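You operate a simulated robot arm through the tools that you are given. There is no shell and no other tool. Be economical: measure what you need, move in short steps, check, and stop when the job is done.

The job below is to be done with a simulated two-armed robot. You get a single attempt, and the scene is never put back.

Task
Hold the mister steady, spray the low smudge on the mirror, then wipe it off with the lilac cloth.
Fine: light pressure on the glass; mister and cloth back. Set down upright: plant mister. What is to be rubbed or washed off counts as gone when no trace of it is left.

Only the result counts: the job must be done as asked and must still hold three seconds after the hand-in. Knocking over, shifting, dropping, spilling or breaking anything else fails it. Flat cloth is picked up by pressing the open fingertips on it (5 to 10 N) and closing them slowly along it; thin cloth reads only 2 to 8 mm in the jaws.

Robot
Two 6-joint arms with two-finger parallel grippers on one trunk, on a base that drives. Base frame: it is fixed to the floor where the robot stands at the start and does not move with it; the origin is under the middle of the robot, x ahead of it, y to its left, z up. Readings come in mm, rad, newtons and seconds.
The left shoulder is at the start at [60, 187, 1097], the right one opposite. Places, roughly: console top [600, 0, 800]; push pad of the mister [500, 100, 900]; smudge low on the mirror [800, 100, 1000]. Payload 1.57 kg a hand.
The tool frame of a hand sits at the grasp point between the pads (the TCP): z along the fingers, y along the line on which they close. The tips reach 30 mm beyond it. The gripper opens to 110 mm. The fingers are 24 mm wide and 12 mm thick; the gripper's body (48 by 112 mm) begins 78 mm behind the TCP.
Orientation is that of the tool frame in the base frame, as [roll, pitch, yaw] about the fixed x, y, z axes, in that order (R = Rz(yaw) Ry(pitch) Rx(roll)). With the fingers straight down and closing along the base's y, the tool's x points along the base's -x, its y along +y and its z along -z.

Tools
- The arms move only by the tool move_arm. It takes "left_increments", "right_increments" or both (then of equal length, played together; a hand with none holds still); each is a list of rows, each a list of 7 numbers: the turn, a rotation vector about the tool's x, y, z in units of 90 degrees (1.0 is 90 degrees), then the shift along the tool's x, y, z in units of 250 mm (1.0 is 250 mm), then the opening, from 0 (shut) to 1 (fully open). In form: [[ax, ay, az, tx, ty, tz, claw], ...]. A call has 1 to 8 rows; each row is the pose to reach, as a shift and turn from the pose commanded when the call began, along the tool's axes at that moment. A call with a number of a shift or a turn outside -1 to 1 is refused whole. A row lasts 0.2 s, in which the tool goes at most 50 mm and 0.15 rad; a call with a longer step from one row to the next is refused whole, and so is a gripper value outside its range. Where a pose cannot be reached the arm comes as near as it can. A force on the tool above 40 N (or 10 N above the force at the start of the call, whichever is more), or a blocked arm, ends the call early, and 0.2 s more pass. Each finger travels about 153 mm/s and halts on what it meets, pressing with about 41 N; the grip force reading is that of the motor and also rises with nothing between the fingers. The clock runs only during rows and for 0.2 s after the last one: add rows that repeat a pose to give the fingers time. The reply holds the time, the measured pose of the TCP, the force on the tool along the base axes, the opening and the grip force, in the units named above and with some noise, with the torque about the TCP (base axes, N m) and any sound that the robot's microphone picked up, and new pictures: "pictures" is both (left out), scene, wrist or none (wrist: the cameras of the hands that moved).
- Cameras (640 x 400 px; columns grow to the right, rows downward): "scene" is now at [8.1, -10.3, 1639.9]; the picture's right is [0.08, -1.00, 0.00], its down [-0.73, -0.06, -0.68] and it looks along [0.68, 0.05, -0.73] (base axes); focal length 258 px, centre (320, 200). "left" rides on the left gripper at [70, -16, -141] in its tool frame; the picture's right is [0.23, 0.97, 0.00], its down [-0.86, 0.20, -0.48] and it looks along [-0.47, 0.11, 0.88] (tool axes); focal length 222 px, centre (320, 200). "right" rides on the right gripper at [70, 16, -141] in its tool frame; the picture's right is [-0.23, 0.97, 0.00], its down [-0.86, -0.20, -0.48] and it looks along [-0.47, -0.11, 0.88] (tool axes); focal length 222 px, centre (320, 200). There is no depth. A picture from a camera that has moved, and an enlarged one, comes with that camera's place and axes in the base frame and with its lens. The place of the scene camera against the robot may be out by one fixed shift of up to 25 mm in any direction.
- lift_body(by): slides the trunk up (or, below 0, down) by that many mm; the arms and the scene camera ride with it, the base frame stays. It gives what a move gives, with no picture.
- base_move(legs): drives the robot by 1 to 6 legs, each [ahead, left, turn to the left] in mm, mm and rad, along the robot's own axes; the way and the turn of a leg run together, so that a leg with both is an arc; at most 1500 mm and 3.142 rad a leg. The arms and the cameras ride along, it lands a little off, and it stops where it bumps. It gives what a move gives, and a new picture of the scene camera.
- pan_tilt(pan, tilt): turns the head with the scene camera to pan (to the left, within 1.501 rad either way) and tilt (down, from -0.506 to 1.204), counted from straight ahead of the robot. It gives what a move gives, and a new picture of the scene camera.
- zoom(camera, box): a new picture of the part [left, top, right, bottom] of that camera's present view, enlarged. The clock stands still meanwhile.
- finish_job(): hands the job in; it is judged then, once.

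Go step by step. Nothing tells you exact positions but the pictures and the camera data: compare them with the known pose of the tool, close in by small moves and look again before you grip or let go. The budget is 120 turns and 260 pictures, counting those below and the enlarged ones. Unless the task says otherwise, let go and move clear before handing in, and close with one line.

The tools are called after "Request:" as a command line: name --argument value ..., lists and objects as JSON in quotes. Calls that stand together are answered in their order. move_arm: Moves the arms, as the interface text tells. Its arguments: {"type":"object","properties":{"left_increments":{"type":"array"},"right_increments":{"type":"array"},"pictures":{"type":"string","enum":["both","scene","wrist","none"]}},"required":[]} The other tools are called the same way: lift_body (by) slides the trunk up or down; base_move (legs) drives the base; pan_tilt (pan, tilt) turns the head that bears the scene camera; zoom (camera, box) takes an enlarged picture of a part of a camera's view; finish_job () hands the job in.

At the start:

```text
time: 0.0
left_tcp_pos: [463.9, 296.5, 1258.3]
left_ee_rot: [-3.141, 0.0, 3.141]
left_wrist_force: [0.0, -0.5, 0.2]
left_torque: [0.0, 0.01, -0.03]
left_opening: 109.9
left_finger_force: 0.0
right_tcp_pos: [460.7, -88.1, 1260.2]
right_ee_rot: [-3.141, -0.001, 3.14]
right_wrist_force: [-0.7, 0.7, -0.4]
right_torque: [0.0, 0.03, 0.0]
right_opening: 109.9
right_finger_force: 0.0
trunk travel left (down, up): [-725.0, 265.0]
robot x, y, heading: [0.9, -0.8, 0.003]
head pan, tilt: [0.075, 0.826]
```

scene: 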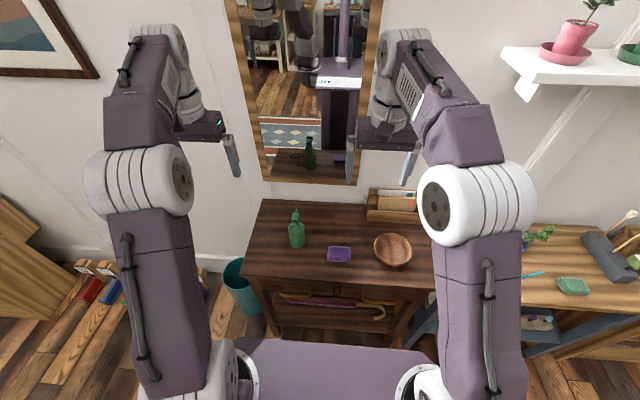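
right: 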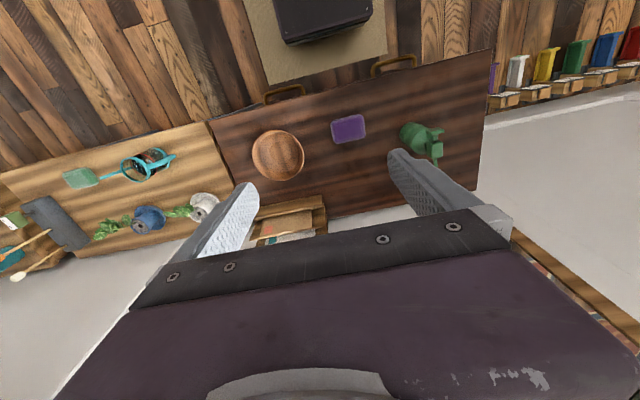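
left: 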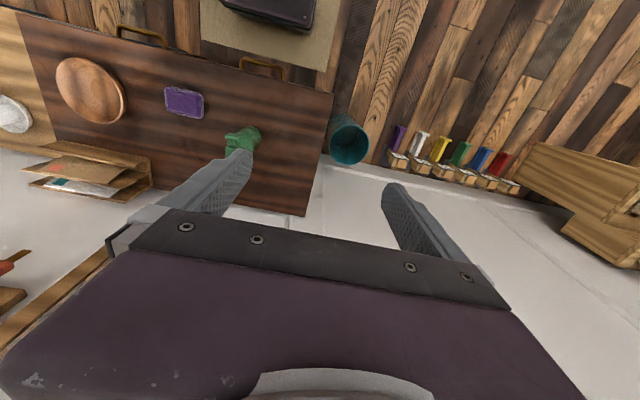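

I see the green mister, the lilac cloth and the bowl on the console, with the mirror behind them. I'll look closer at the mister, cloth and mirror.

Request:
zoom --camera "scene" --box '[240, 180, 440, 305]'

Request:
zoom --camera "scene" --box '[220, 60, 400, 190]'

Request:
zoom --camera "left" --box '[140, 60, 300, 180]'

```text
3.20 times, centred on (340, 242) of scene
camera zoom: at [8.1, -10.3, 1639.9], right [0.08, -1.0, 0.0], down [-0.73, -0.06, -0.68], along [0.68, 0.05, -0.73], focal length 825 px, centre (256, 64)
```

zoom: 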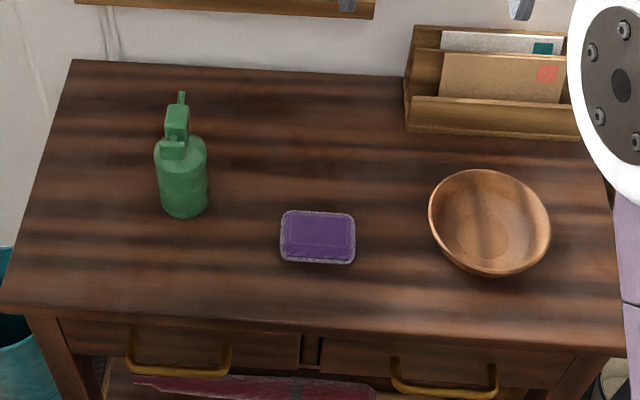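

```text
3.08 times, centred on (310, 125) of scene
camera zoom: at [8.1, -10.3, 1639.9], right [0.08, -1.0, 0.0], down [-0.73, -0.06, -0.68], along [0.68, 0.05, -0.73], focal length 793 px, centre (351, 431)
```

zoom: 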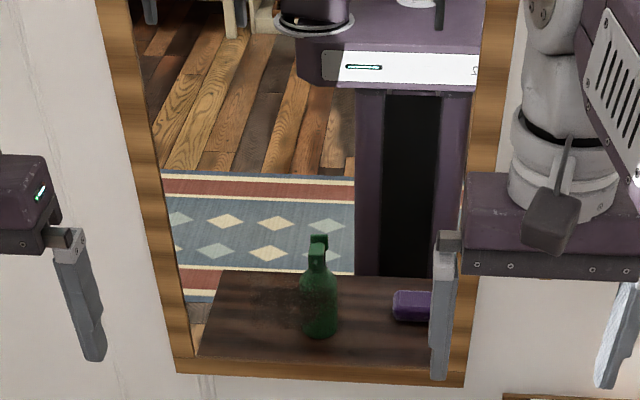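

```text
3.33 times, centred on (220, 120) of left
camera zoom: at [393.7, 281.1, 1398.9], right [-0.23, 0.97, 0.0], down [0.86, 0.2, 0.48], along [0.47, 0.11, -0.88], focal length 740 px, centre (653, 467)
```

zoom: 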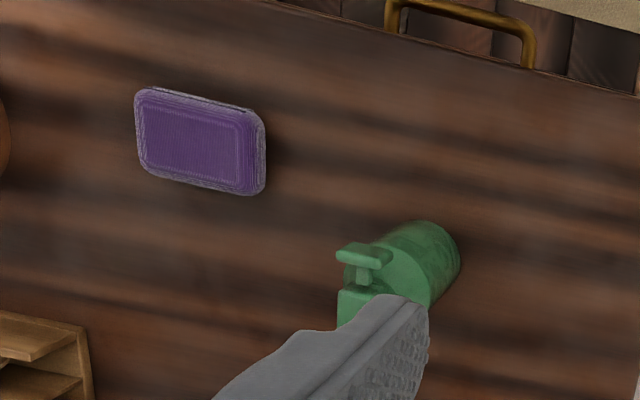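

The cloth comes out near [519, -29, 809]; the smudge is a grey cloud on the lower left of the mirror. I'll look at the mister's shape from the right wrist camera and at the smudge in a finer crop.

Request:
zoom --camera "right" --box '[320, 90, 480, 190]'

Request:
zoom --camera "scene" --box '[270, 130, 350, 180]'

Request:
zoom --camera "scene" --box '[270, 200, 334, 260]'

```text
4.00 times, centred on (400, 140) of right
camera zoom: at [391.3, -71.5, 1402.8], right [0.23, 0.97, 0.0], down [0.86, -0.2, 0.48], along [0.47, -0.11, -0.88], focal length 888 px, centre (0, 440)
```

zoom: 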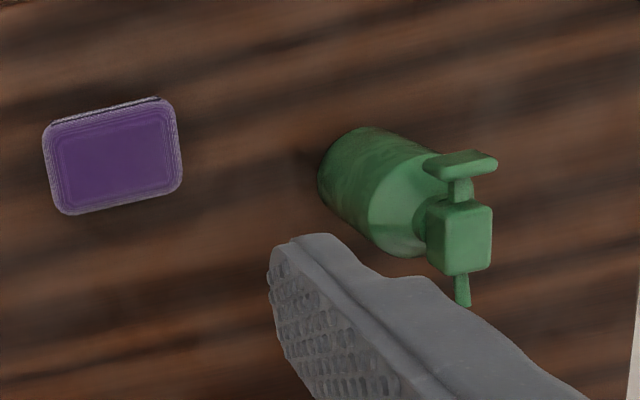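

```text
8.00 times, centred on (310, 155) of scene
camera zoom: at [8.1, -10.3, 1639.9], right [0.08, -1.0, 0.0], down [-0.73, -0.06, -0.68], along [0.68, 0.05, -0.73], focal length 2063 px, centre (400, 560)
```

zoom: 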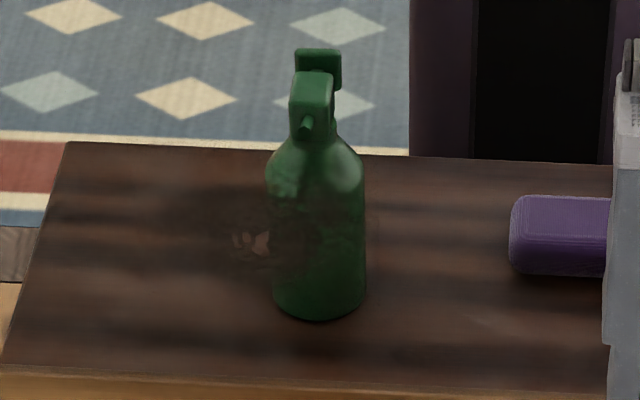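

```text
6.67 times, centred on (302, 230) of scene
camera zoom: at [8.1, -10.3, 1639.9], right [0.08, -1.0, 0.0], down [-0.73, -0.06, -0.68], along [0.68, 0.05, -0.73], focal length 1719 px, centre (440, 0)
```

zoom: 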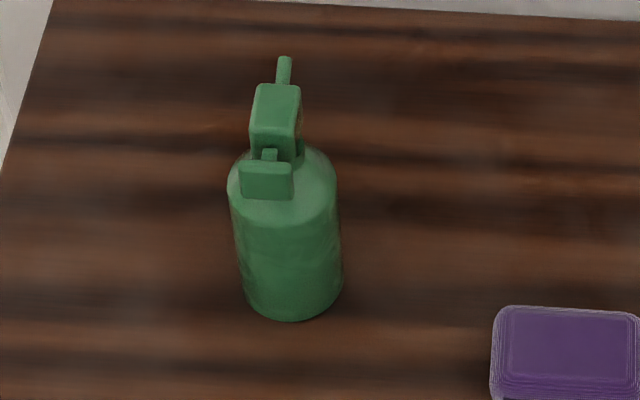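

The mister stands near [569, 131], its nozzle toward the mirror and its push pad at the back (about [536, 133, 938]). The left hand will hold the body from the left side, tilted down 30°, so I start turning it there.

Request:
move_arm --left_increments '[[0.037, -0.037, 0.064, -0.055, 0.025, 0.062, 1], [0.074, -0.074, 0.128, -0.11, 0.05, 0.124, 1], [0.111, -0.111, 0.193, -0.165, 0.075, 0.186, 1], [0.149, -0.149, 0.257, -0.22, 0.1, 0.248, 1], [0.186, -0.186, 0.321, -0.275, 0.125, 0.31, 1], [0.223, -0.223, 0.385, -0.33, 0.15, 0.372, 1], [0.26, -0.26, 0.4495, -0.384, 0.172, 0.432, 1]]' --pictures "wrist"

```text
time: 1.6
left_tcp_pos: [557.4, 339.6, 1147.3]
left_ee_rot: [-2.886, 0.511, 2.481]
left_wrist_force: [-0.7, 0.0, -0.9]
left_torque: [-0.02, -0.01, -0.02]
left_opening: 110.0
left_finger_force: 0.1
left hand out of reach, approached as far as the arm can: row 7
right_tcp_pos: [461.8, -86.1, 1260.0]
right_ee_rot: [-3.14, -0.002, -3.141]
right_wrist_force: [-0.4, 0.4, -0.3]
right_torque: [-0.02, -0.01, -0.02]
right_opening: 110.2
right_finger_force: 0.0
trunk travel left (down, up): [-725.0, 265.0]
robot x, y, heading: [-0.8, 2.3, -0.002]
head pan, tilt: [0.075, 0.826]
camera left: at [466.5, 435.5, 1235.2], right [0.52, 0.79, -0.33], down [0.62, -0.09, 0.78], along [0.59, -0.6, -0.54], focal length 222 px, centre (320, 200)
```

left: 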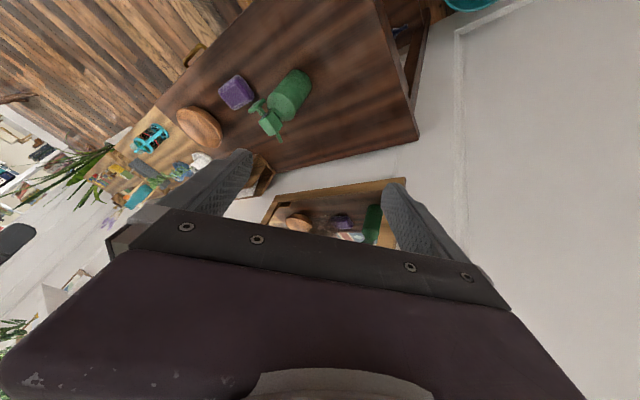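

The turn is half done, though the last row came up slightly short of reach. I continue the turn while lowering toward the mister's left.

Request:
move_arm --left_increments '[[0.037, -0.037, 0.064, 0.026, 0.012, 0.07, 1], [0.074, -0.074, 0.128, 0.053, 0.025, 0.14, 1], [0.111, -0.111, 0.193, 0.079, 0.037, 0.21, 1], [0.149, -0.149, 0.257, 0.105, 0.05, 0.28, 1], [0.186, -0.186, 0.321, 0.131, 0.062, 0.35, 1], [0.223, -0.223, 0.385, 0.158, 0.075, 0.42, 1], [0.26, -0.26, 0.4495, 0.184, 0.087, 0.487, 1]]' --pictures "both"

```text
time: 3.2
left_tcp_pos: [498.6, 290.4, 1034.7]
left_ee_rot: [-3.09, 1.019, 1.667]
left_wrist_force: [-0.7, 0.0, -0.7]
left_torque: [-0.01, -0.01, 0.01]
left_opening: 109.6
left_finger_force: 0.0
left hand out of reach, approached as far as the arm can: row 2, 3, 4, 5, 6, 7
right_tcp_pos: [459.7, -87.0, 1260.0]
right_ee_rot: [3.141, -0.002, 3.14]
right_wrist_force: [0.8, 0.8, -0.1]
right_torque: [-0.02, 0.01, 0.03]
right_opening: 110.3
right_finger_force: 0.1
trunk travel left (down, up): [-725.0, 265.0]
robot x, y, heading: [1.7, 0.4, -0.001]
head pan, tilt: [0.075, 0.826]
camera scene: at [8.3, -10.1, 1639.9], right [0.08, -1.0, 0.0], down [-0.73, -0.06, -0.68], along [0.68, 0.05, -0.73], focal length 258 px, centre (320, 200)
camera left: at [475.9, 446.1, 1049.7], right [0.96, 0.17, -0.22], down [0.23, -0.03, 0.97], along [0.16, -0.99, -0.07], focal length 222 px, centre (320, 200)
```

scene: 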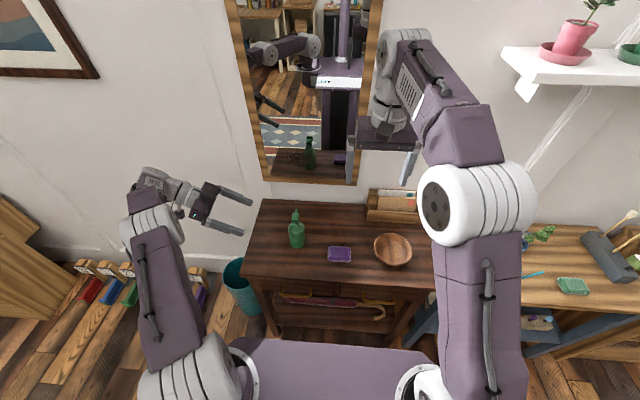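
left: 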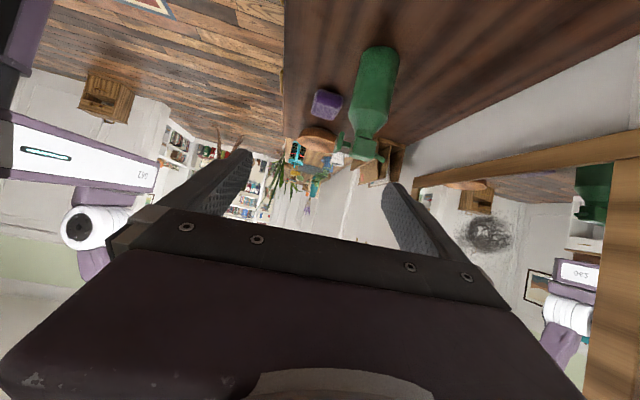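

The arm is stretched out, so the robot needs to stand closer. The base front is at about x = 255 and the console front at about 412, so I drive ahead 90 mm.

Request:
base_move --legs '[[90, 0, 0]]'

```text
time: 4.3
left_tcp_pos: [590.7, 289.9, 1036.3]
left_ee_rot: [-3.089, 1.017, 1.667]
left_wrist_force: [-0.8, 0.8, 0.3]
left_torque: [0.01, 0.01, 0.0]
left_opening: 110.2
left_finger_force: 0.0
right_tcp_pos: [550.8, -87.7, 1261.1]
right_ee_rot: [3.142, 0.002, 3.141]
right_wrist_force: [-0.3, -0.9, -0.6]
right_torque: [0.01, 0.01, 0.01]
right_opening: 110.2
right_finger_force: 0.1
trunk travel left (down, up): [-725.0, 265.0]
robot x, y, heading: [91.6, -1.6, -0.002]
head pan, tilt: [0.075, 0.826]
camera scene: at [98.4, -10.5, 1639.9], right [0.08, -1.0, 0.0], down [-0.73, -0.06, -0.68], along [0.68, 0.05, -0.73], focal length 258 px, centre (320, 200)
```

scene: 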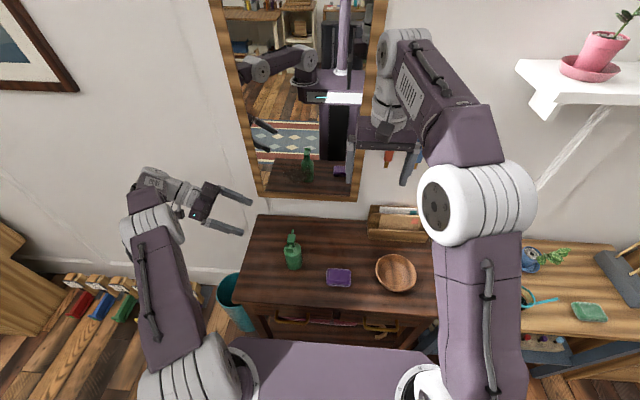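

The hand now points to −y, tilted down 30° as planned. I lower it to a pre-grasp pose on the left of the mister and look again.

Request:
move_arm --left_increments '[[0, 0, 0, 0.07, -0.02, 0.089, 1], [0, 0, 0, 0.141, -0.04, 0.178, 1], [0, 0, 0, 0.211, -0.06, 0.267, 1], [0, 0, 0, 0.282, -0.08, 0.356, 1], [0, 0, 0, 0.282, -0.08, 0.356, 1]]' --pictures "both"

```text
time: 5.5
left_tcp_pos: [569.6, 249.3, 930.5]
left_ee_rot: [-3.085, 1.017, 1.668]
left_wrist_force: [0.1, -0.5, 0.0]
left_torque: [0.03, 0.02, -0.01]
left_opening: 109.8
left_finger_force: 0.1
right_tcp_pos: [551.9, -87.2, 1260.6]
right_ee_rot: [3.141, 0.0, 3.141]
right_wrist_force: [-0.4, -0.7, -0.5]
right_torque: [0.0, 0.05, -0.01]
right_opening: 109.9
right_finger_force: 0.0
trunk travel left (down, up): [-725.0, 265.0]
robot x, y, heading: [88.5, -2.7, -0.001]
head pan, tilt: [0.075, 0.826]
camera scene: at [99.9, -10.4, 1639.9], right [0.08, -1.0, 0.0], down [-0.73, -0.06, -0.68], along [0.68, 0.05, -0.73], focal length 258 px, centre (320, 200)
camera left: at [546.6, 406.3, 944.4], right [0.96, 0.17, -0.22], down [0.23, -0.03, 0.97], along [0.16, -0.99, -0.07], focal length 222 px, centre (320, 200)
```

scene: 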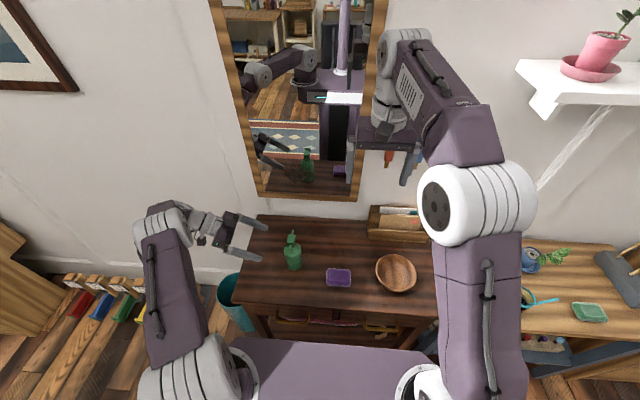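
left: 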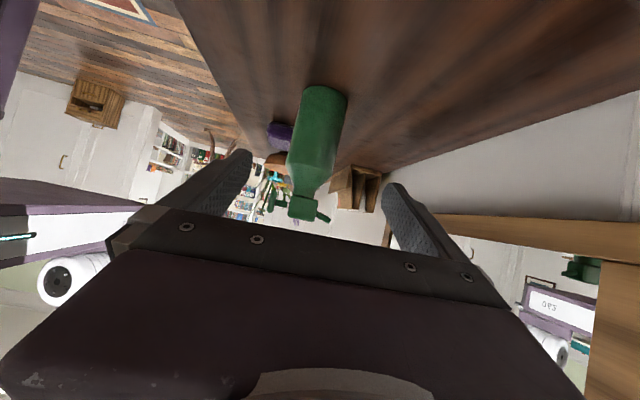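

The body axis is at about x = 568 and straddled by the fingers; the console top is about z = 800. I slide most of the way in along the fingers and check.

Request:
move_arm --left_increments '[[0, 0, 0, 0.007, -0.006, 0.14, 1], [0, 0, 0, 0.015, -0.012, 0.28, 1], [0, 0, 0, 0.025, -0.02, 0.43, 1], [0, 0, 0, 0.025, -0.02, 0.43, 1]]' --pictures "both"

```text
time: 6.5
left_tcp_pos: [567.2, 159.8, 868.0]
left_ee_rot: [-3.088, 1.021, 1.666]
left_wrist_force: [-0.5, -0.1, -0.8]
left_torque: [-0.01, -0.04, 0.0]
left_opening: 109.9
left_finger_force: 0.1
right_tcp_pos: [551.3, -88.3, 1260.9]
right_ee_rot: [3.141, 0.0, 3.141]
right_wrist_force: [-0.1, -1.1, -0.4]
right_torque: [-0.02, -0.02, 0.02]
right_opening: 110.1
right_finger_force: 0.0
trunk travel left (down, up): [-725.0, 265.0]
robot x, y, heading: [91.8, 2.6, 0.0]
head pan, tilt: [0.075, 0.826]
camera scene: at [99.3, -10.0, 1639.9], right [0.08, -1.0, 0.0], down [-0.73, -0.06, -0.68], along [0.68, 0.05, -0.73], focal length 258 px, centre (320, 200)
camera left: at [543.7, 316.5, 882.4], right [0.96, 0.17, -0.22], down [0.23, -0.03, 0.97], along [0.16, -0.99, -0.07], focal length 222 px, centre (320, 200)
```

scene: 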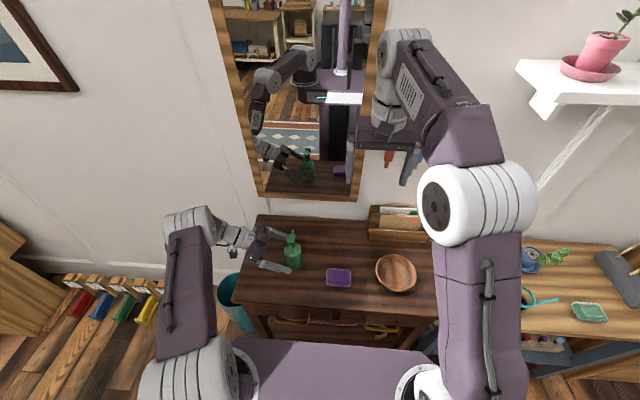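
left: 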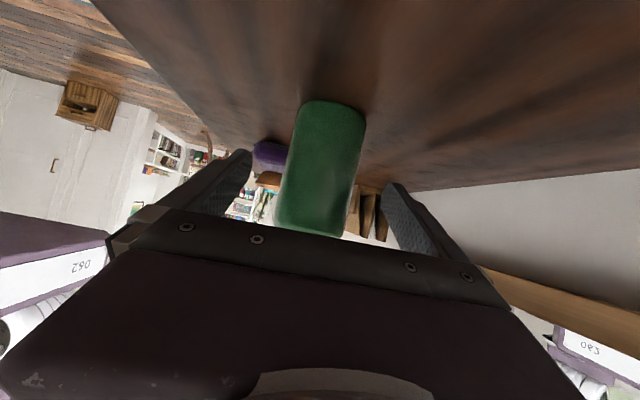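

The bottle is centred between the fingers. I go the last 31 mm and close gently on the body.

Request:
move_arm --left_increments '[[0, 0, 0, 0, 0, 0.126, 1], [0, 0, 0, 0, 0, 0.126, 0.7], [0, 0, 0, 0, 0, 0.126, 0.6], [0, 0, 0, 0, 0, 0.126, 0.54], [0, 0, 0, 0, 0, 0.126, 0.5], [0, 0, 0, 0, 0, 0.126, 0.45], [0, 0, 0, 0, 0, 0.126, 0.35], [0, 0, 0, 0, 0, 0.126, 0.35]]' --pictures "both"

```text
time: 8.3
left_tcp_pos: [569.2, 132.1, 852.4]
left_ee_rot: [-3.088, 1.017, 1.67]
left_wrist_force: [0.9, -0.9, -0.7]
left_torque: [-0.02, -0.11, -0.03]
left_opening: 59.1
left_finger_force: 40.9
right_tcp_pos: [551.3, -87.4, 1259.9]
right_ee_rot: [-3.141, -0.001, 3.14]
right_wrist_force: [-0.2, -0.7, -0.5]
right_torque: [-0.01, 0.03, 0.0]
right_opening: 110.1
right_finger_force: 0.0
trunk travel left (down, up): [-725.0, 265.0]
robot x, y, heading: [89.8, 3.4, -0.003]
head pan, tilt: [0.075, 0.826]
camera scene: at [99.8, -10.5, 1639.9], right [0.08, -1.0, 0.0], down [-0.73, -0.06, -0.68], along [0.68, 0.05, -0.73], focal length 258 px, centre (320, 200)
camera left: at [545.3, 288.7, 866.3], right [0.96, 0.17, -0.22], down [0.23, -0.03, 0.97], along [0.16, -0.99, -0.07], focal length 222 px, centre (320, 200)
```

scene: 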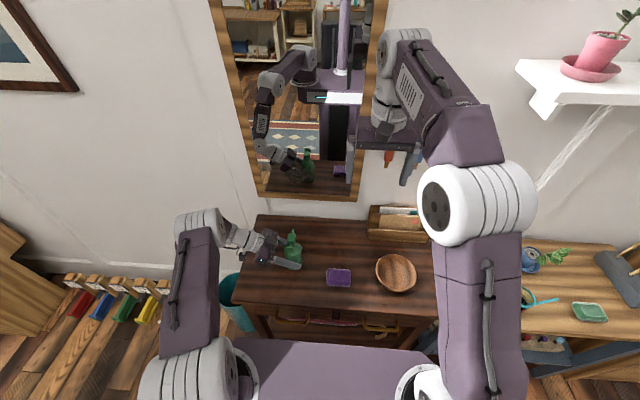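
left: 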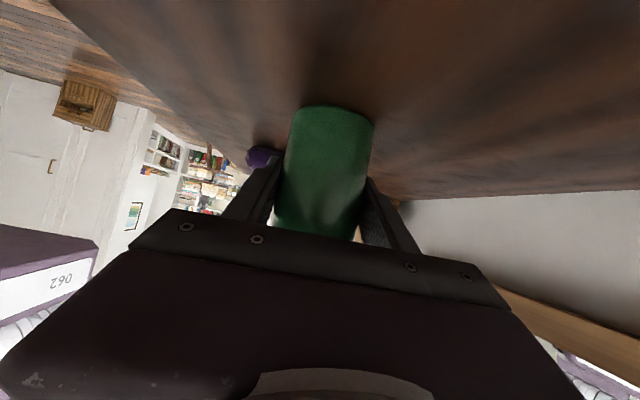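

The mister is held with a 59 mm opening. I lift it 72 mm so the nozzle is at smudge height, and bring the closed right hand over behind the push pad.

Request:
move_arm --left_increments '[[0, 0, 0, -0.041, -0.001, -0.025, 0.35], [0, 0, 0, -0.082, -0.003, -0.05, 0.35], [0, 0, 0, -0.123, -0.004, -0.075, 0.35], [0, 0, 0, -0.164, -0.005, -0.1, 0.35], [0, 0, 0, -0.205, -0.007, -0.125, 0.35], [0, 0, 0, -0.245, -0.008, -0.151, 0.35], [0, 0, 0, -0.245, -0.008, -0.151, 0.35]]' --right_increments '[[0, 0, 0, 0.047, 0.147, 0.073, 0.8], [0, 0, 0, 0.095, 0.293, 0.147, 0.5], [0, 0, 0, 0.142, 0.44, 0.22, 0.2], [0, 0, 0, 0.189, 0.587, 0.293, 0], [0, 0, 0, 0.237, 0.733, 0.367, 0], [0, 0, 0, 0.284, 0.88, 0.44, 0], [0, 0, 0, 0.284, 0.88, 0.44, 0]]' --pictures "both"

```text
time: 9.9
left_tcp_pos: [569.2, 134.7, 923.8]
left_ee_rot: [-3.086, 1.018, 1.668]
left_wrist_force: [0.0, -1.1, -2.3]
left_torque: [0.03, -0.01, 0.02]
left_opening: 58.7
left_finger_force: 40.3
right_tcp_pos: [479.9, 130.4, 1149.8]
right_ee_rot: [-3.14, 0.0, 3.141]
right_wrist_force: [0.6, 0.7, 0.7]
right_torque: [0.01, 0.01, 0.05]
right_opening: 0.1
right_finger_force: 21.8
trunk travel left (down, up): [-725.0, 265.0]
robot x, y, heading: [89.1, -0.2, 0.002]
head pan, tilt: [0.075, 0.826]
camera scene: at [100.1, -11.0, 1639.9], right [0.08, -1.0, 0.0], down [-0.73, -0.06, -0.68], along [0.68, 0.05, -0.73], focal length 258 px, centre (320, 200)
camera right: at [411.2, 147.0, 1292.8], right [0.23, 0.97, 0.0], down [0.85, -0.2, 0.48], along [0.47, -0.11, -0.88], focal length 222 px, centre (320, 200)
camera left: at [544.8, 290.1, 938.2], right [0.96, 0.17, -0.22], down [0.23, -0.03, 0.97], along [0.16, -0.99, -0.07], focal length 222 px, centre (320, 200)
```

scene: 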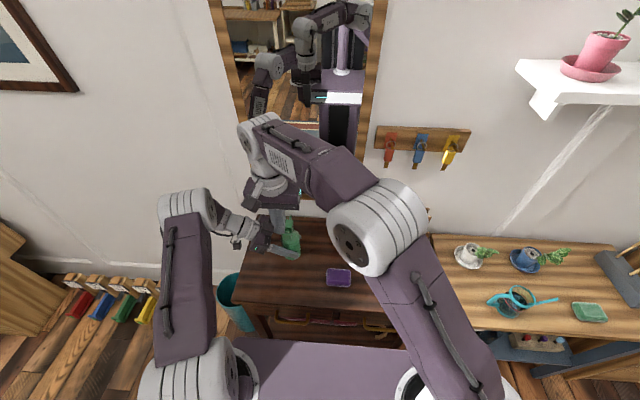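
right: 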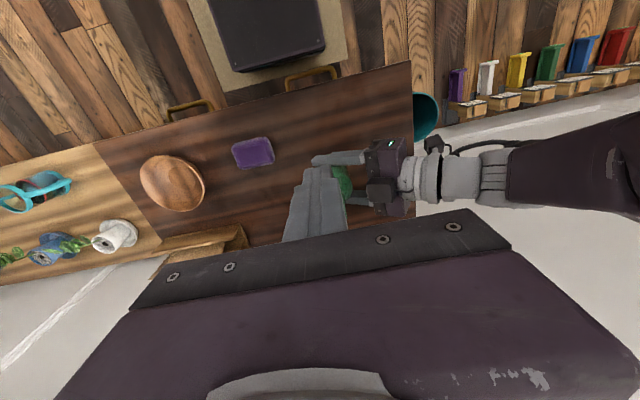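
left: 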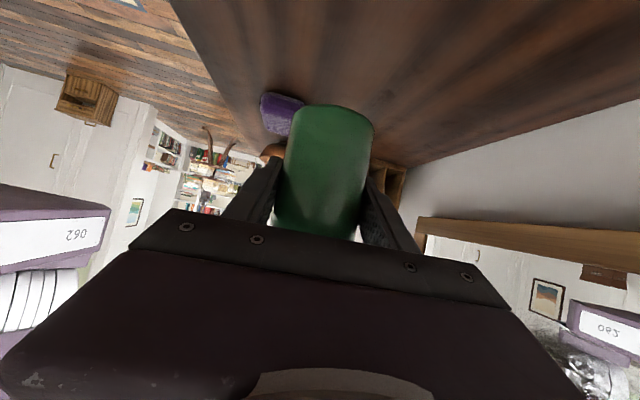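

The mister hangs steady. I check the smudge and the nozzle height with enlarged views.

Request:
zoom --camera "left" --box '[400, 200, 640, 400]'

Request:
zoom --camera "scene" --box '[230, 160, 360, 270]'

```text
2.00 times, centred on (520, 300) of left
camera zoom: at [544.8, 290.1, 938.2], right [0.96, 0.17, -0.22], down [0.23, -0.03, 0.97], along [0.16, -0.99, -0.07], focal length 444 px, centre (-80, 0)
```

zoom: 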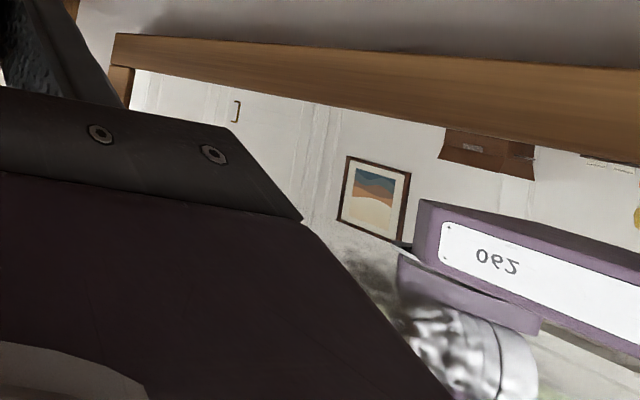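

```text
3.64 times, centred on (295, 215) of scene
camera zoom: at [100.1, -11.0, 1639.9], right [0.08, -1.0, 0.0], down [-0.73, -0.06, -0.68], along [0.68, 0.05, -0.73], focal length 938 px, centre (411, 146)
```

zoom: 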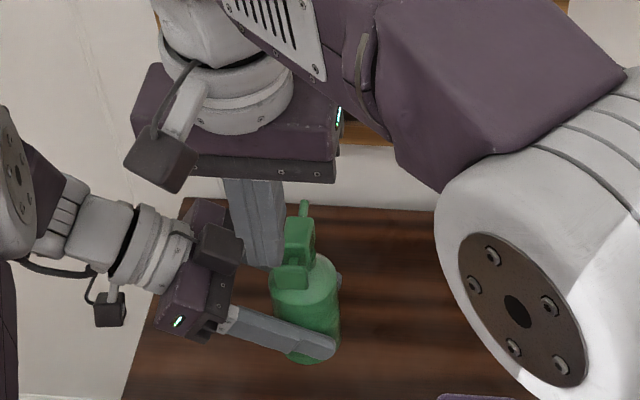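

The right arm hides the mirror from the head camera. I back it away to compare nozzle, its reflection and the smudge in one picture, a check that camera offset cannot spoil.

Request:
move_arm --right_increments '[[0, 0, 0, 0, -0.2, 0, 0], [0, 0, 0, 0, -0.4, 0, 0], [0, 0, 0, 0, -0.6, 0, 0], [0, 0, 0, 0, -0.8, 0, 0], [0, 0, 0, 0.1, -0.95, 0, 0]]' --pictures "none"

Request:
zoom --camera "scene" --box '[240, 130, 360, 260]'

Request:
zoom --camera "scene" --box '[260, 140, 340, 190]'

```text
time: 11.1
left_tcp_pos: [566.7, 134.1, 924.8]
left_ee_rot: [-3.089, 1.018, 1.664]
left_wrist_force: [-0.2, 0.4, -2.1]
left_torque: [0.02, -0.01, 0.01]
left_opening: 59.1
left_finger_force: 41.1
right_tcp_pos: [454.1, -106.9, 1151.8]
right_ee_rot: [3.141, 0.002, 3.14]
right_wrist_force: [-0.6, 0.0, 0.5]
right_torque: [0.03, 0.0, 0.01]
right_opening: 0.0
right_finger_force: 20.7
trunk travel left (down, up): [-725.0, 265.0]
robot x, y, heading: [90.3, -4.2, -0.001]
head pan, tilt: [0.075, 0.826]
```

```text
3.08 times, centred on (300, 195) of scene
camera zoom: at [97.6, -11.6, 1639.9], right [0.08, -1.0, 0.0], down [-0.73, -0.06, -0.68], along [0.68, 0.05, -0.73], focal length 793 px, centre (382, 215)
```

zoom: 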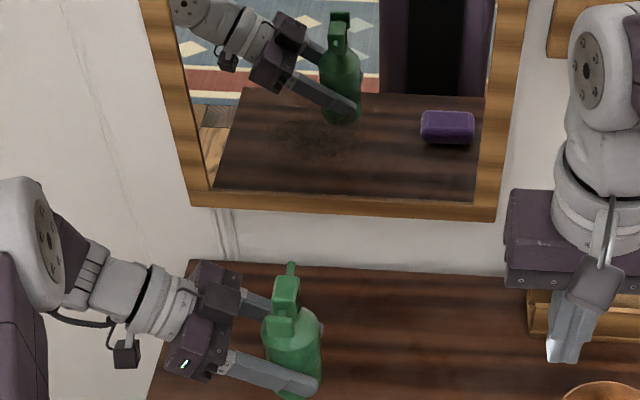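

```text
8.00 times, centred on (300, 165) of scene
camera zoom: at [97.6, -11.6, 1639.9], right [0.08, -1.0, 0.0], down [-0.73, -0.06, -0.68], along [0.68, 0.05, -0.73], focal length 2063 px, centre (480, 480)
```

zoom: 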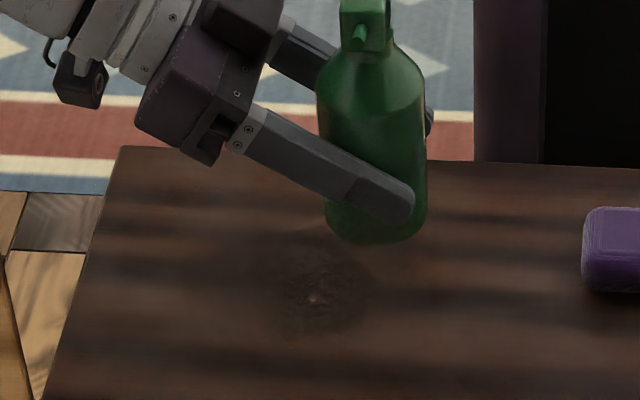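

The line from nozzle to its reflection passes right through the smudge, so the aim is good. I bring the right hand back and lower its closed tips behind the push pad.

Request:
move_arm --right_increments '[[0, 0, 0, -0.02, 0.193, 0, 0], [0, 0, 0, -0.04, 0.386, 0, 0], [0, 0, 0, -0.06, 0.579, 0, 0], [0, 0, 0, -0.08, 0.772, 0, 0], [0, 0, 0, -0.1, 0.96, 0, 0], [0, 0, 0, -0.1, 0.96, 0.17, 0], [0, 0, 0, -0.1, 0.96, 0.34, 0], [0, 0, 0, -0.1, 0.96, 0.49, 0]]' --pictures "wrist"

Request:
zoom --camera "right" --box '[240, 100, 440, 225]'

Request:
zoom --camera "scene" --box '[250, 180, 330, 260]'

```text
time: 12.9
left_tcp_pos: [566.7, 135.3, 922.6]
left_ee_rot: [-3.086, 1.02, 1.669]
left_wrist_force: [0.6, -0.5, -2.0]
left_torque: [-0.02, 0.02, 0.01]
left_opening: 59.0
left_finger_force: 40.5
right_tcp_pos: [481.8, 134.5, 1029.1]
right_ee_rot: [3.14, 0.001, -3.14]
right_wrist_force: [0.1, 0.1, 1.3]
right_torque: [-0.02, -0.03, -0.03]
right_opening: 0.1
right_finger_force: 21.2
trunk travel left (down, up): [-725.0, 265.0]
robot x, y, heading: [90.1, -1.3, -0.001]
head pan, tilt: [0.075, 0.826]
camera right: at [412.7, 149.9, 1172.1], right [0.23, 0.97, 0.0], down [0.86, -0.2, 0.48], along [0.47, -0.11, -0.88], focal length 222 px, centre (320, 200)
```

right: 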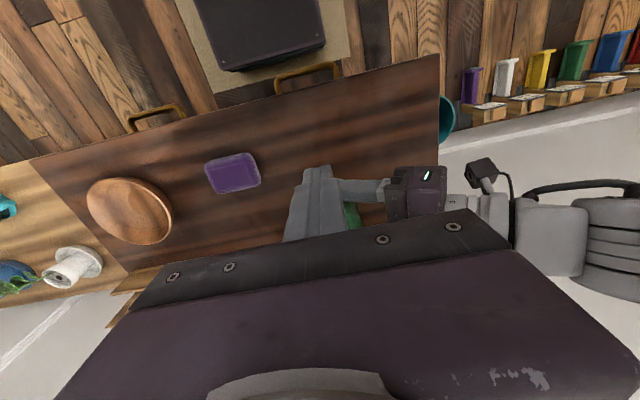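

```text
3.20 times, centred on (340, 162) of right
camera zoom: at [412.7, 149.9, 1172.1], right [0.23, 0.97, 0.0], down [0.86, -0.2, 0.48], along [0.47, -0.11, -0.88], focal length 711 px, centre (256, 320)
```

zoom: 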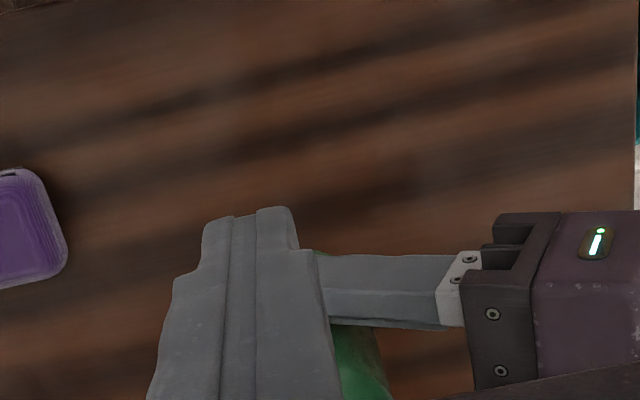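

```text
5.00 times, centred on (290, 220) of scene
camera zoom: at [100.7, -9.4, 1639.9], right [0.08, -1.0, 0.0], down [-0.73, -0.06, -0.68], along [0.68, 0.05, -0.74], focal length 1289 px, centre (470, 100)
```

zoom: 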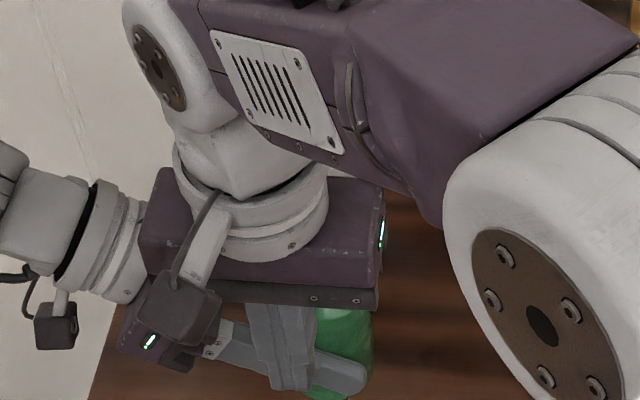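

The tips are level with and behind the pad. I ease forward in small steps until I feel it.

Request:
move_arm --right_increments '[[0, 0, 0, -0.06, 0, 0, 0], [0, 0, 0, -0.112, 0, 0, 0], [0, 0, 0, -0.124, 0, 0, 0], [0, 0, 0, -0.136, 0, 0, 0], [0, 0, 0, -0.148, 0, 0, 0], [0, 0, 0, -0.16, 0, 0, 0]]' --pictures "scene"

Request:
zoom --camera "scene" --box '[250, 180, 330, 260]'

```text
time: 14.3
left_tcp_pos: [567.7, 134.1, 923.6]
left_ee_rot: [-3.087, 1.019, 1.667]
left_wrist_force: [1.6, -0.6, -2.4]
left_torque: [0.0, 0.11, -0.01]
left_opening: 58.8
left_finger_force: 41.0
right_tcp_pos: [520.8, 133.9, 1028.4]
right_ee_rot: [-3.141, 0.0, -3.14]
right_wrist_force: [-1.3, 1.3, 0.4]
right_torque: [-0.02, 0.02, -0.01]
right_opening: 0.0
right_finger_force: 20.9
trunk travel left (down, up): [-725.0, 265.0]
robot x, y, heading: [91.4, 3.4, -0.002]
head pan, tilt: [0.075, 0.826]
camera scene: at [99.9, -10.3, 1639.9], right [0.08, -1.0, 0.0], down [-0.73, -0.06, -0.68], along [0.68, 0.05, -0.73], focal length 258 px, centre (320, 200)
```

scene: 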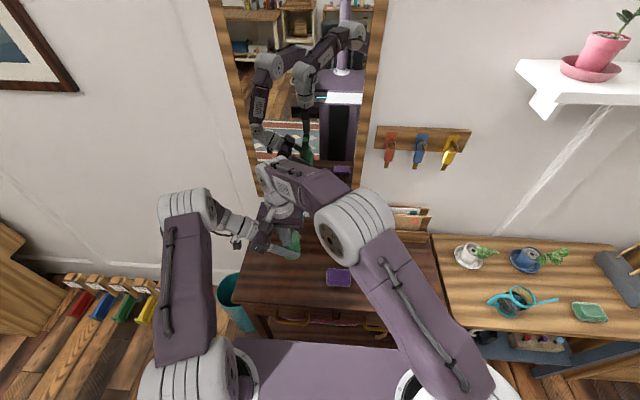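

```text
5.00 times, centred on (290, 220) of scene
camera zoom: at [99.9, -10.3, 1639.9], right [0.08, -1.0, 0.0], down [-0.73, -0.06, -0.68], along [0.68, 0.05, -0.73], focal length 1289 px, centre (470, 100)
```

zoom: 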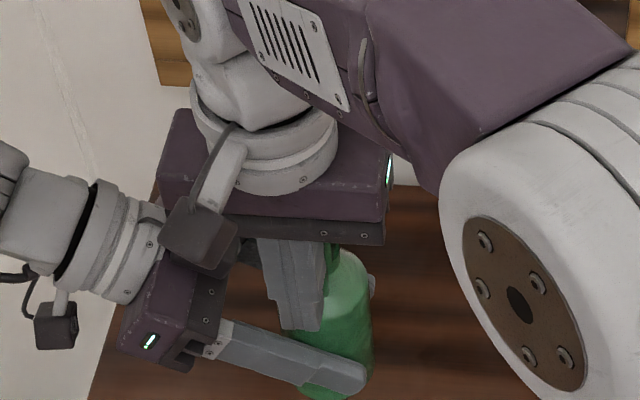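

Contact has just begun, with about 1.5 N on the pad. I press on by up to 12 mm and watch force and sound.

Request:
move_arm --right_increments '[[0, 0, 0, -0.008, 0, 0, 0], [0, 0, 0, -0.016, 0, 0, 0], [0, 0, 0, -0.024, 0, 0, 0], [0, 0, 0, -0.032, 0, 0, 0], [0, 0, 0, -0.04, 0, 0, 0], [0, 0, 0, -0.048, 0, 0, 0]]' --pictures "scene"

```text
time: 15.7
left_tcp_pos: [568.3, 134.3, 924.8]
left_ee_rot: [-3.086, 1.018, 1.669]
left_wrist_force: [8.8, -1.3, -3.9]
left_torque: [0.09, 0.6, 0.04]
left_opening: 58.8
left_finger_force: 41.1
right_tcp_pos: [532.8, 135.7, 1027.5]
right_ee_rot: [3.14, -0.003, -3.141]
right_wrist_force: [-7.9, 1.4, 0.8]
right_torque: [0.02, 0.26, -0.02]
right_opening: 0.2
right_finger_force: 21.3
trunk travel left (down, up): [-725.0, 265.0]
robot x, y, heading: [96.1, -2.6, 0.0]
head pan, tilt: [0.075, 0.826]
heard: click
camera scene: at [100.1, -10.2, 1639.9], right [0.08, -1.0, 0.0], down [-0.73, -0.06, -0.68], along [0.68, 0.05, -0.73], focal length 258 px, centre (320, 200)
```

scene: 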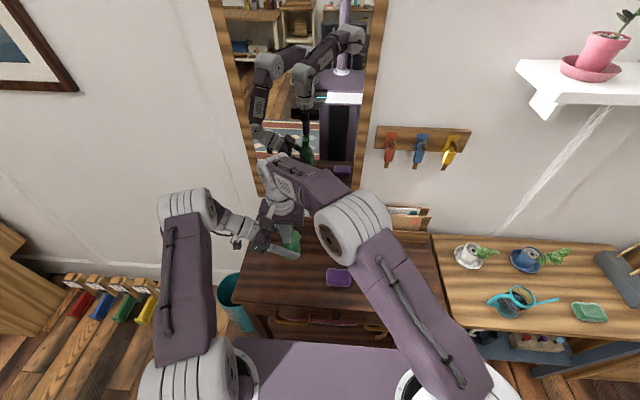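

A click: the mister fired. I back the finger off the pad, and raise and swing the right hand away to see the glass.

Request:
move_arm --right_increments '[[0, 0, 0, 0.1, 0, 0, 0], [0, 0, 0, 0.2, 0, 0, 0], [0, 0, 0, 0.2, 0, -0.19, 0], [0, 0, 0, 0.2, 0, -0.38, 0], [0, 0, 0, 0.2, -0.19, -0.38, 0], [0, 0, 0, 0.2, -0.38, -0.38, 0], [0, 0, 0, 0.2, -0.57, -0.38, 0], [0, 0, 0, 0.2, -0.76, -0.38, 0]]' --pictures "scene"

Request:
zoom --camera "scene" --box '[260, 140, 340, 190]'

Request:
zoom --camera "scene" --box '[250, 190, 330, 260]'

```text
time: 17.5
left_tcp_pos: [567.5, 133.5, 922.9]
left_ee_rot: [-3.087, 1.018, 1.665]
left_wrist_force: [-0.4, -0.6, -2.3]
left_torque: [0.01, -0.02, -0.02]
left_opening: 59.0
left_finger_force: 40.7
right_tcp_pos: [481.3, -56.1, 1124.5]
right_ee_rot: [3.14, 0.0, 3.14]
right_wrist_force: [-0.2, -0.1, 0.1]
right_torque: [0.03, 0.01, -0.03]
right_opening: 0.0
right_finger_force: 20.9
trunk travel left (down, up): [-725.0, 265.0]
robot x, y, heading: [91.1, -0.4, -0.002]
head pan, tilt: [0.075, 0.826]
camera scene: at [99.7, -12.8, 1639.9], right [0.08, -1.0, 0.0], down [-0.73, -0.05, -0.68], along [0.68, 0.05, -0.73], focal length 258 px, centre (320, 200)
```

scene: 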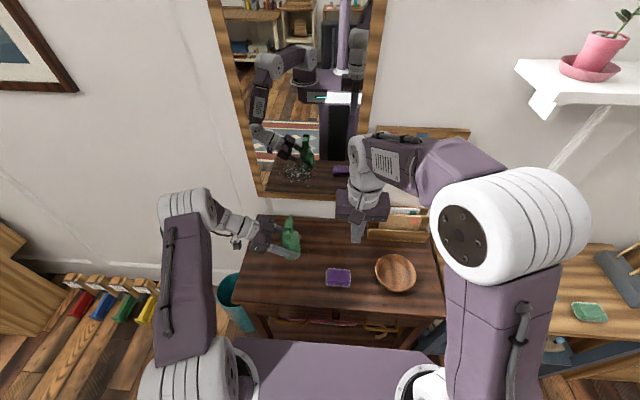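

```text
8.00 times, centred on (300, 165) of scene
camera zoom: at [99.7, -12.8, 1639.9], right [0.08, -1.0, 0.0], down [-0.73, -0.05, -0.68], along [0.68, 0.05, -0.73], focal length 2063 px, centre (480, 480)
```

zoom: 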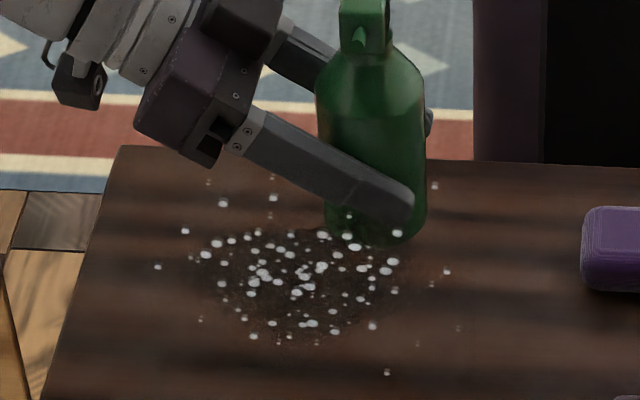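

```text
5.71 times, centred on (290, 225) of scene
camera zoom: at [99.7, -12.8, 1639.9], right [0.08, -1.0, 0.0], down [-0.73, -0.05, -0.68], along [0.68, 0.05, -0.73], focal length 1473 px, centre (491, 57)
```

zoom: 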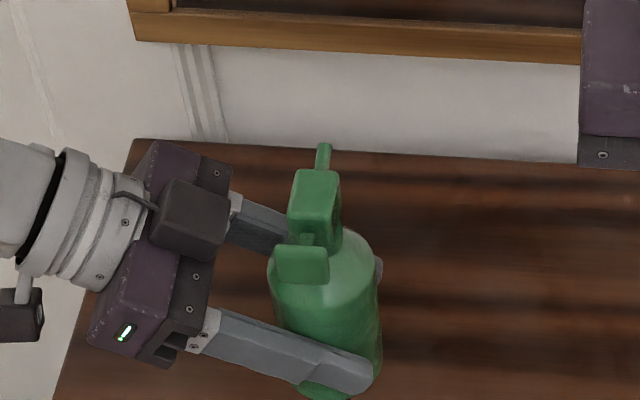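

Droplets cover the smudge squarely. Now I put the mister back down on its spot, slowly at the end.

Request:
move_arm --left_increments '[[0, 0, 0, 0.082, 0.003, 0.05, 0.35], [0, 0, 0, 0.164, 0.005, 0.1, 0.35], [0, 0, 0, 0.212, 0.007, 0.131, 0.35], [0, 0, 0, 0.229, 0.0075, 0.141, 0.35], [0, 0, 0, 0.238, 0.008, 0.147, 0.35], [0, 0, 0, 0.245, 0.008, 0.151, 0.35], [0, 0, 0, 0.245, 0.008, 0.151, 0.35]]' --pictures "both"

```text
time: 19.1
left_tcp_pos: [568.5, 134.0, 852.5]
left_ee_rot: [-3.091, 1.02, 1.665]
left_wrist_force: [2.2, 0.2, 7.4]
left_torque: [0.06, -0.4, 0.03]
left_opening: 59.0
left_finger_force: 40.6
right_tcp_pos: [483.0, -54.0, 1125.6]
right_ee_rot: [-3.14, 0.0, 3.14]
right_wrist_force: [0.9, -0.5, 0.7]
right_torque: [-0.03, -0.03, 0.0]
right_opening: 0.0
right_finger_force: 21.1
trunk travel left (down, up): [-725.0, 265.0]
robot x, y, heading: [91.1, 0.0, 0.003]
head pan, tilt: [0.075, 0.826]
camera scene: at [98.9, -10.5, 1640.1], right [0.08, -1.0, 0.0], down [-0.73, -0.06, -0.68], along [0.68, 0.05, -0.73], focal length 258 px, centre (320, 200)
camera left: at [545.3, 290.9, 866.6], right [0.96, 0.17, -0.22], down [0.23, -0.03, 0.97], along [0.16, -0.99, -0.07], focal length 222 px, centre (320, 200)
```

scene: 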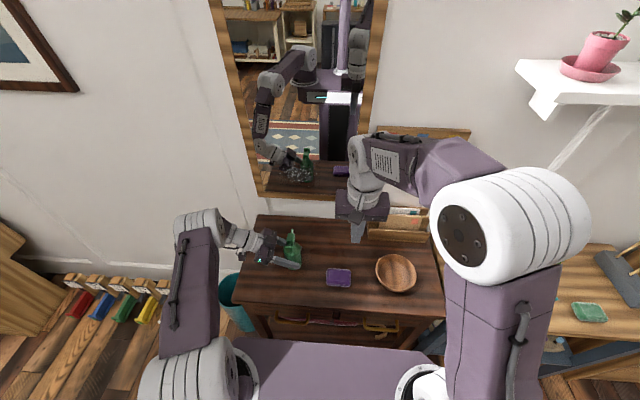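
left: 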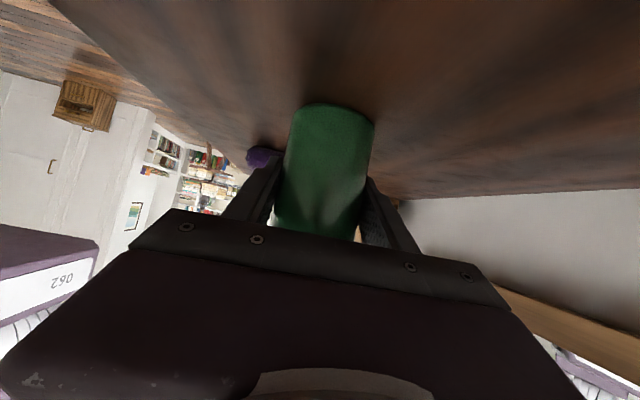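

It rests on the console, with 7 N upward. I open slowly and back straight out.

Request:
move_arm --left_increments '[[0, 0, 0, 0, 0, 0, 0.55], [0, 0, 0, 0, 0, 0, 0.62], [0, 0, 0, 0, 0, 0, 0.8], [0, 0, 0, 0, 0, 0, 1], [0, 0, 0, 0, 0, -0.15, 1], [0, 0, 0, 0, 0, -0.3, 1], [0, 0, 0, 0, 0, -0.45, 1], [0, 0, 0, 0, 0, -0.6, 1]]' --pictures "both"

Request:
zoom --camera "scene" --box '[240, 190, 440, 305]'

```text
time: 20.9
left_tcp_pos: [564.5, 262.6, 931.0]
left_ee_rot: [-3.088, 1.018, 1.67]
left_wrist_force: [0.8, 0.6, 0.9]
left_torque: [0.0, -0.01, 0.01]
left_opening: 110.1
left_finger_force: 0.0
right_tcp_pos: [482.2, -54.2, 1124.8]
right_ee_rot: [-3.138, -0.001, -3.141]
right_wrist_force: [-1.0, 0.0, 0.3]
right_torque: [-0.02, 0.0, -0.02]
right_opening: 0.0
right_finger_force: 21.0
trunk travel left (down, up): [-725.0, 265.0]
robot x, y, heading: [93.1, -0.2, -0.001]
head pan, tilt: [0.075, 0.826]
camera scene: at [99.0, -9.2, 1639.9], right [0.08, -1.0, 0.0], down [-0.73, -0.06, -0.68], along [0.68, 0.05, -0.73], focal length 258 px, centre (320, 200)
camera left: at [541.2, 419.2, 945.4], right [0.96, 0.17, -0.22], down [0.23, -0.03, 0.97], along [0.16, -0.99, -0.07], focal length 222 px, centre (320, 200)
```

scene: 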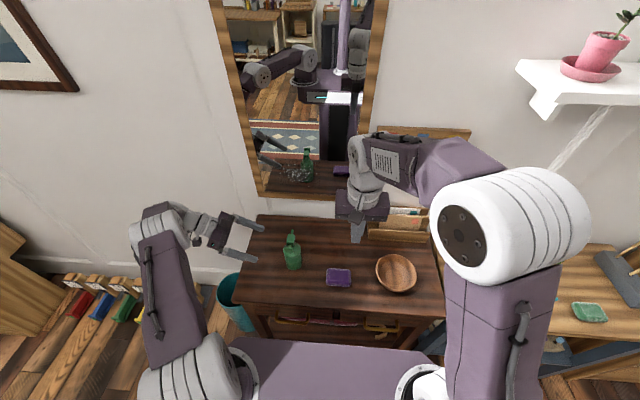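
left: 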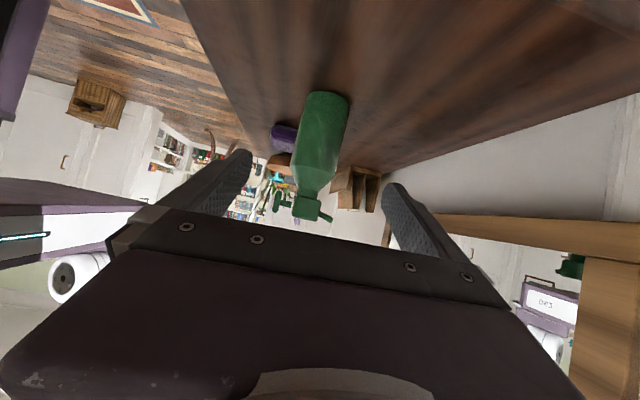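

```text
3.20 times, centred on (340, 248) of scene
camera zoom: at [99.0, -9.2, 1639.9], right [0.08, -1.0, 0.0], down [-0.73, -0.06, -0.68], along [0.68, 0.05, -0.73], focal length 825 px, centre (256, 48)
```

zoom: 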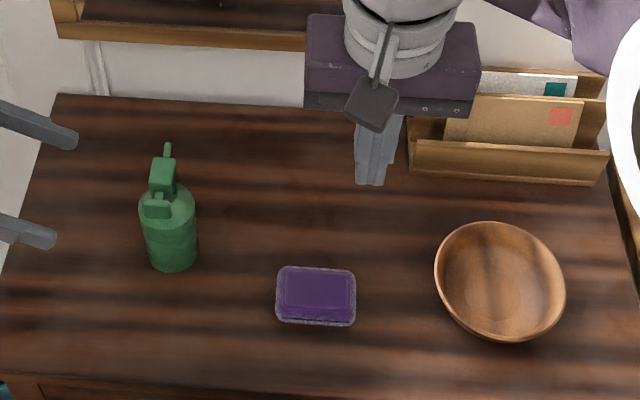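

The mister stands upright on its place. Next the left hand fetches the cloth: I raise it and turn it back toward pointing down, while the right hand moves off to the right.

Request:
move_arm --left_increments '[[-0.037, 0.037, -0.064, -0.074, -0.002, -0.065, 1], [-0.074, 0.074, -0.128, -0.148, -0.004, -0.131, 1], [-0.111, 0.111, -0.193, -0.222, -0.006, -0.196, 1], [-0.149, 0.149, -0.257, -0.295, -0.008, -0.262, 1], [-0.186, 0.186, -0.321, -0.37, -0.01, -0.327, 1], [-0.223, 0.223, -0.385, -0.443, -0.012, -0.393, 1], [-0.26, 0.26, -0.4495, -0.517, -0.012, -0.458, 1]]' --right_increments '[[0, 0, 0, 0.03, -0.14, -0.05, 0], [0, 0, 0, 0.06, -0.28, -0.1, 0], [0, 0, 0, 0.09, -0.42, -0.15, 0], [0, 0, 0, 0.12, -0.56, -0.2, 0], [0, 0, 0, 0.15, -0.7, -0.25, 0], [0, 0, 0, 0.18, -0.84, -0.3, 0], [0, 0, 0, 0.2, -0.95, -0.3, 0]]' --pictures "none"

```text
time: 22.5
left_tcp_pos: [565.3, 292.5, 1101.3]
left_ee_rot: [-2.894, 0.467, 2.532]
left_wrist_force: [-0.5, -0.5, 0.7]
left_torque: [0.0, 0.03, 0.01]
left_opening: 110.1
left_finger_force: 0.1
right_tcp_pos: [431.1, -293.7, 1198.6]
right_ee_rot: [3.14, 0.001, 3.141]
right_wrist_force: [-0.1, -0.2, -0.9]
right_torque: [-0.01, 0.02, -0.03]
right_opening: 0.0
right_finger_force: 21.4
trunk travel left (down, up): [-725.0, 265.0]
robot x, y, heading: [94.8, -1.8, -0.003]
head pan, tilt: [0.075, 0.826]
```

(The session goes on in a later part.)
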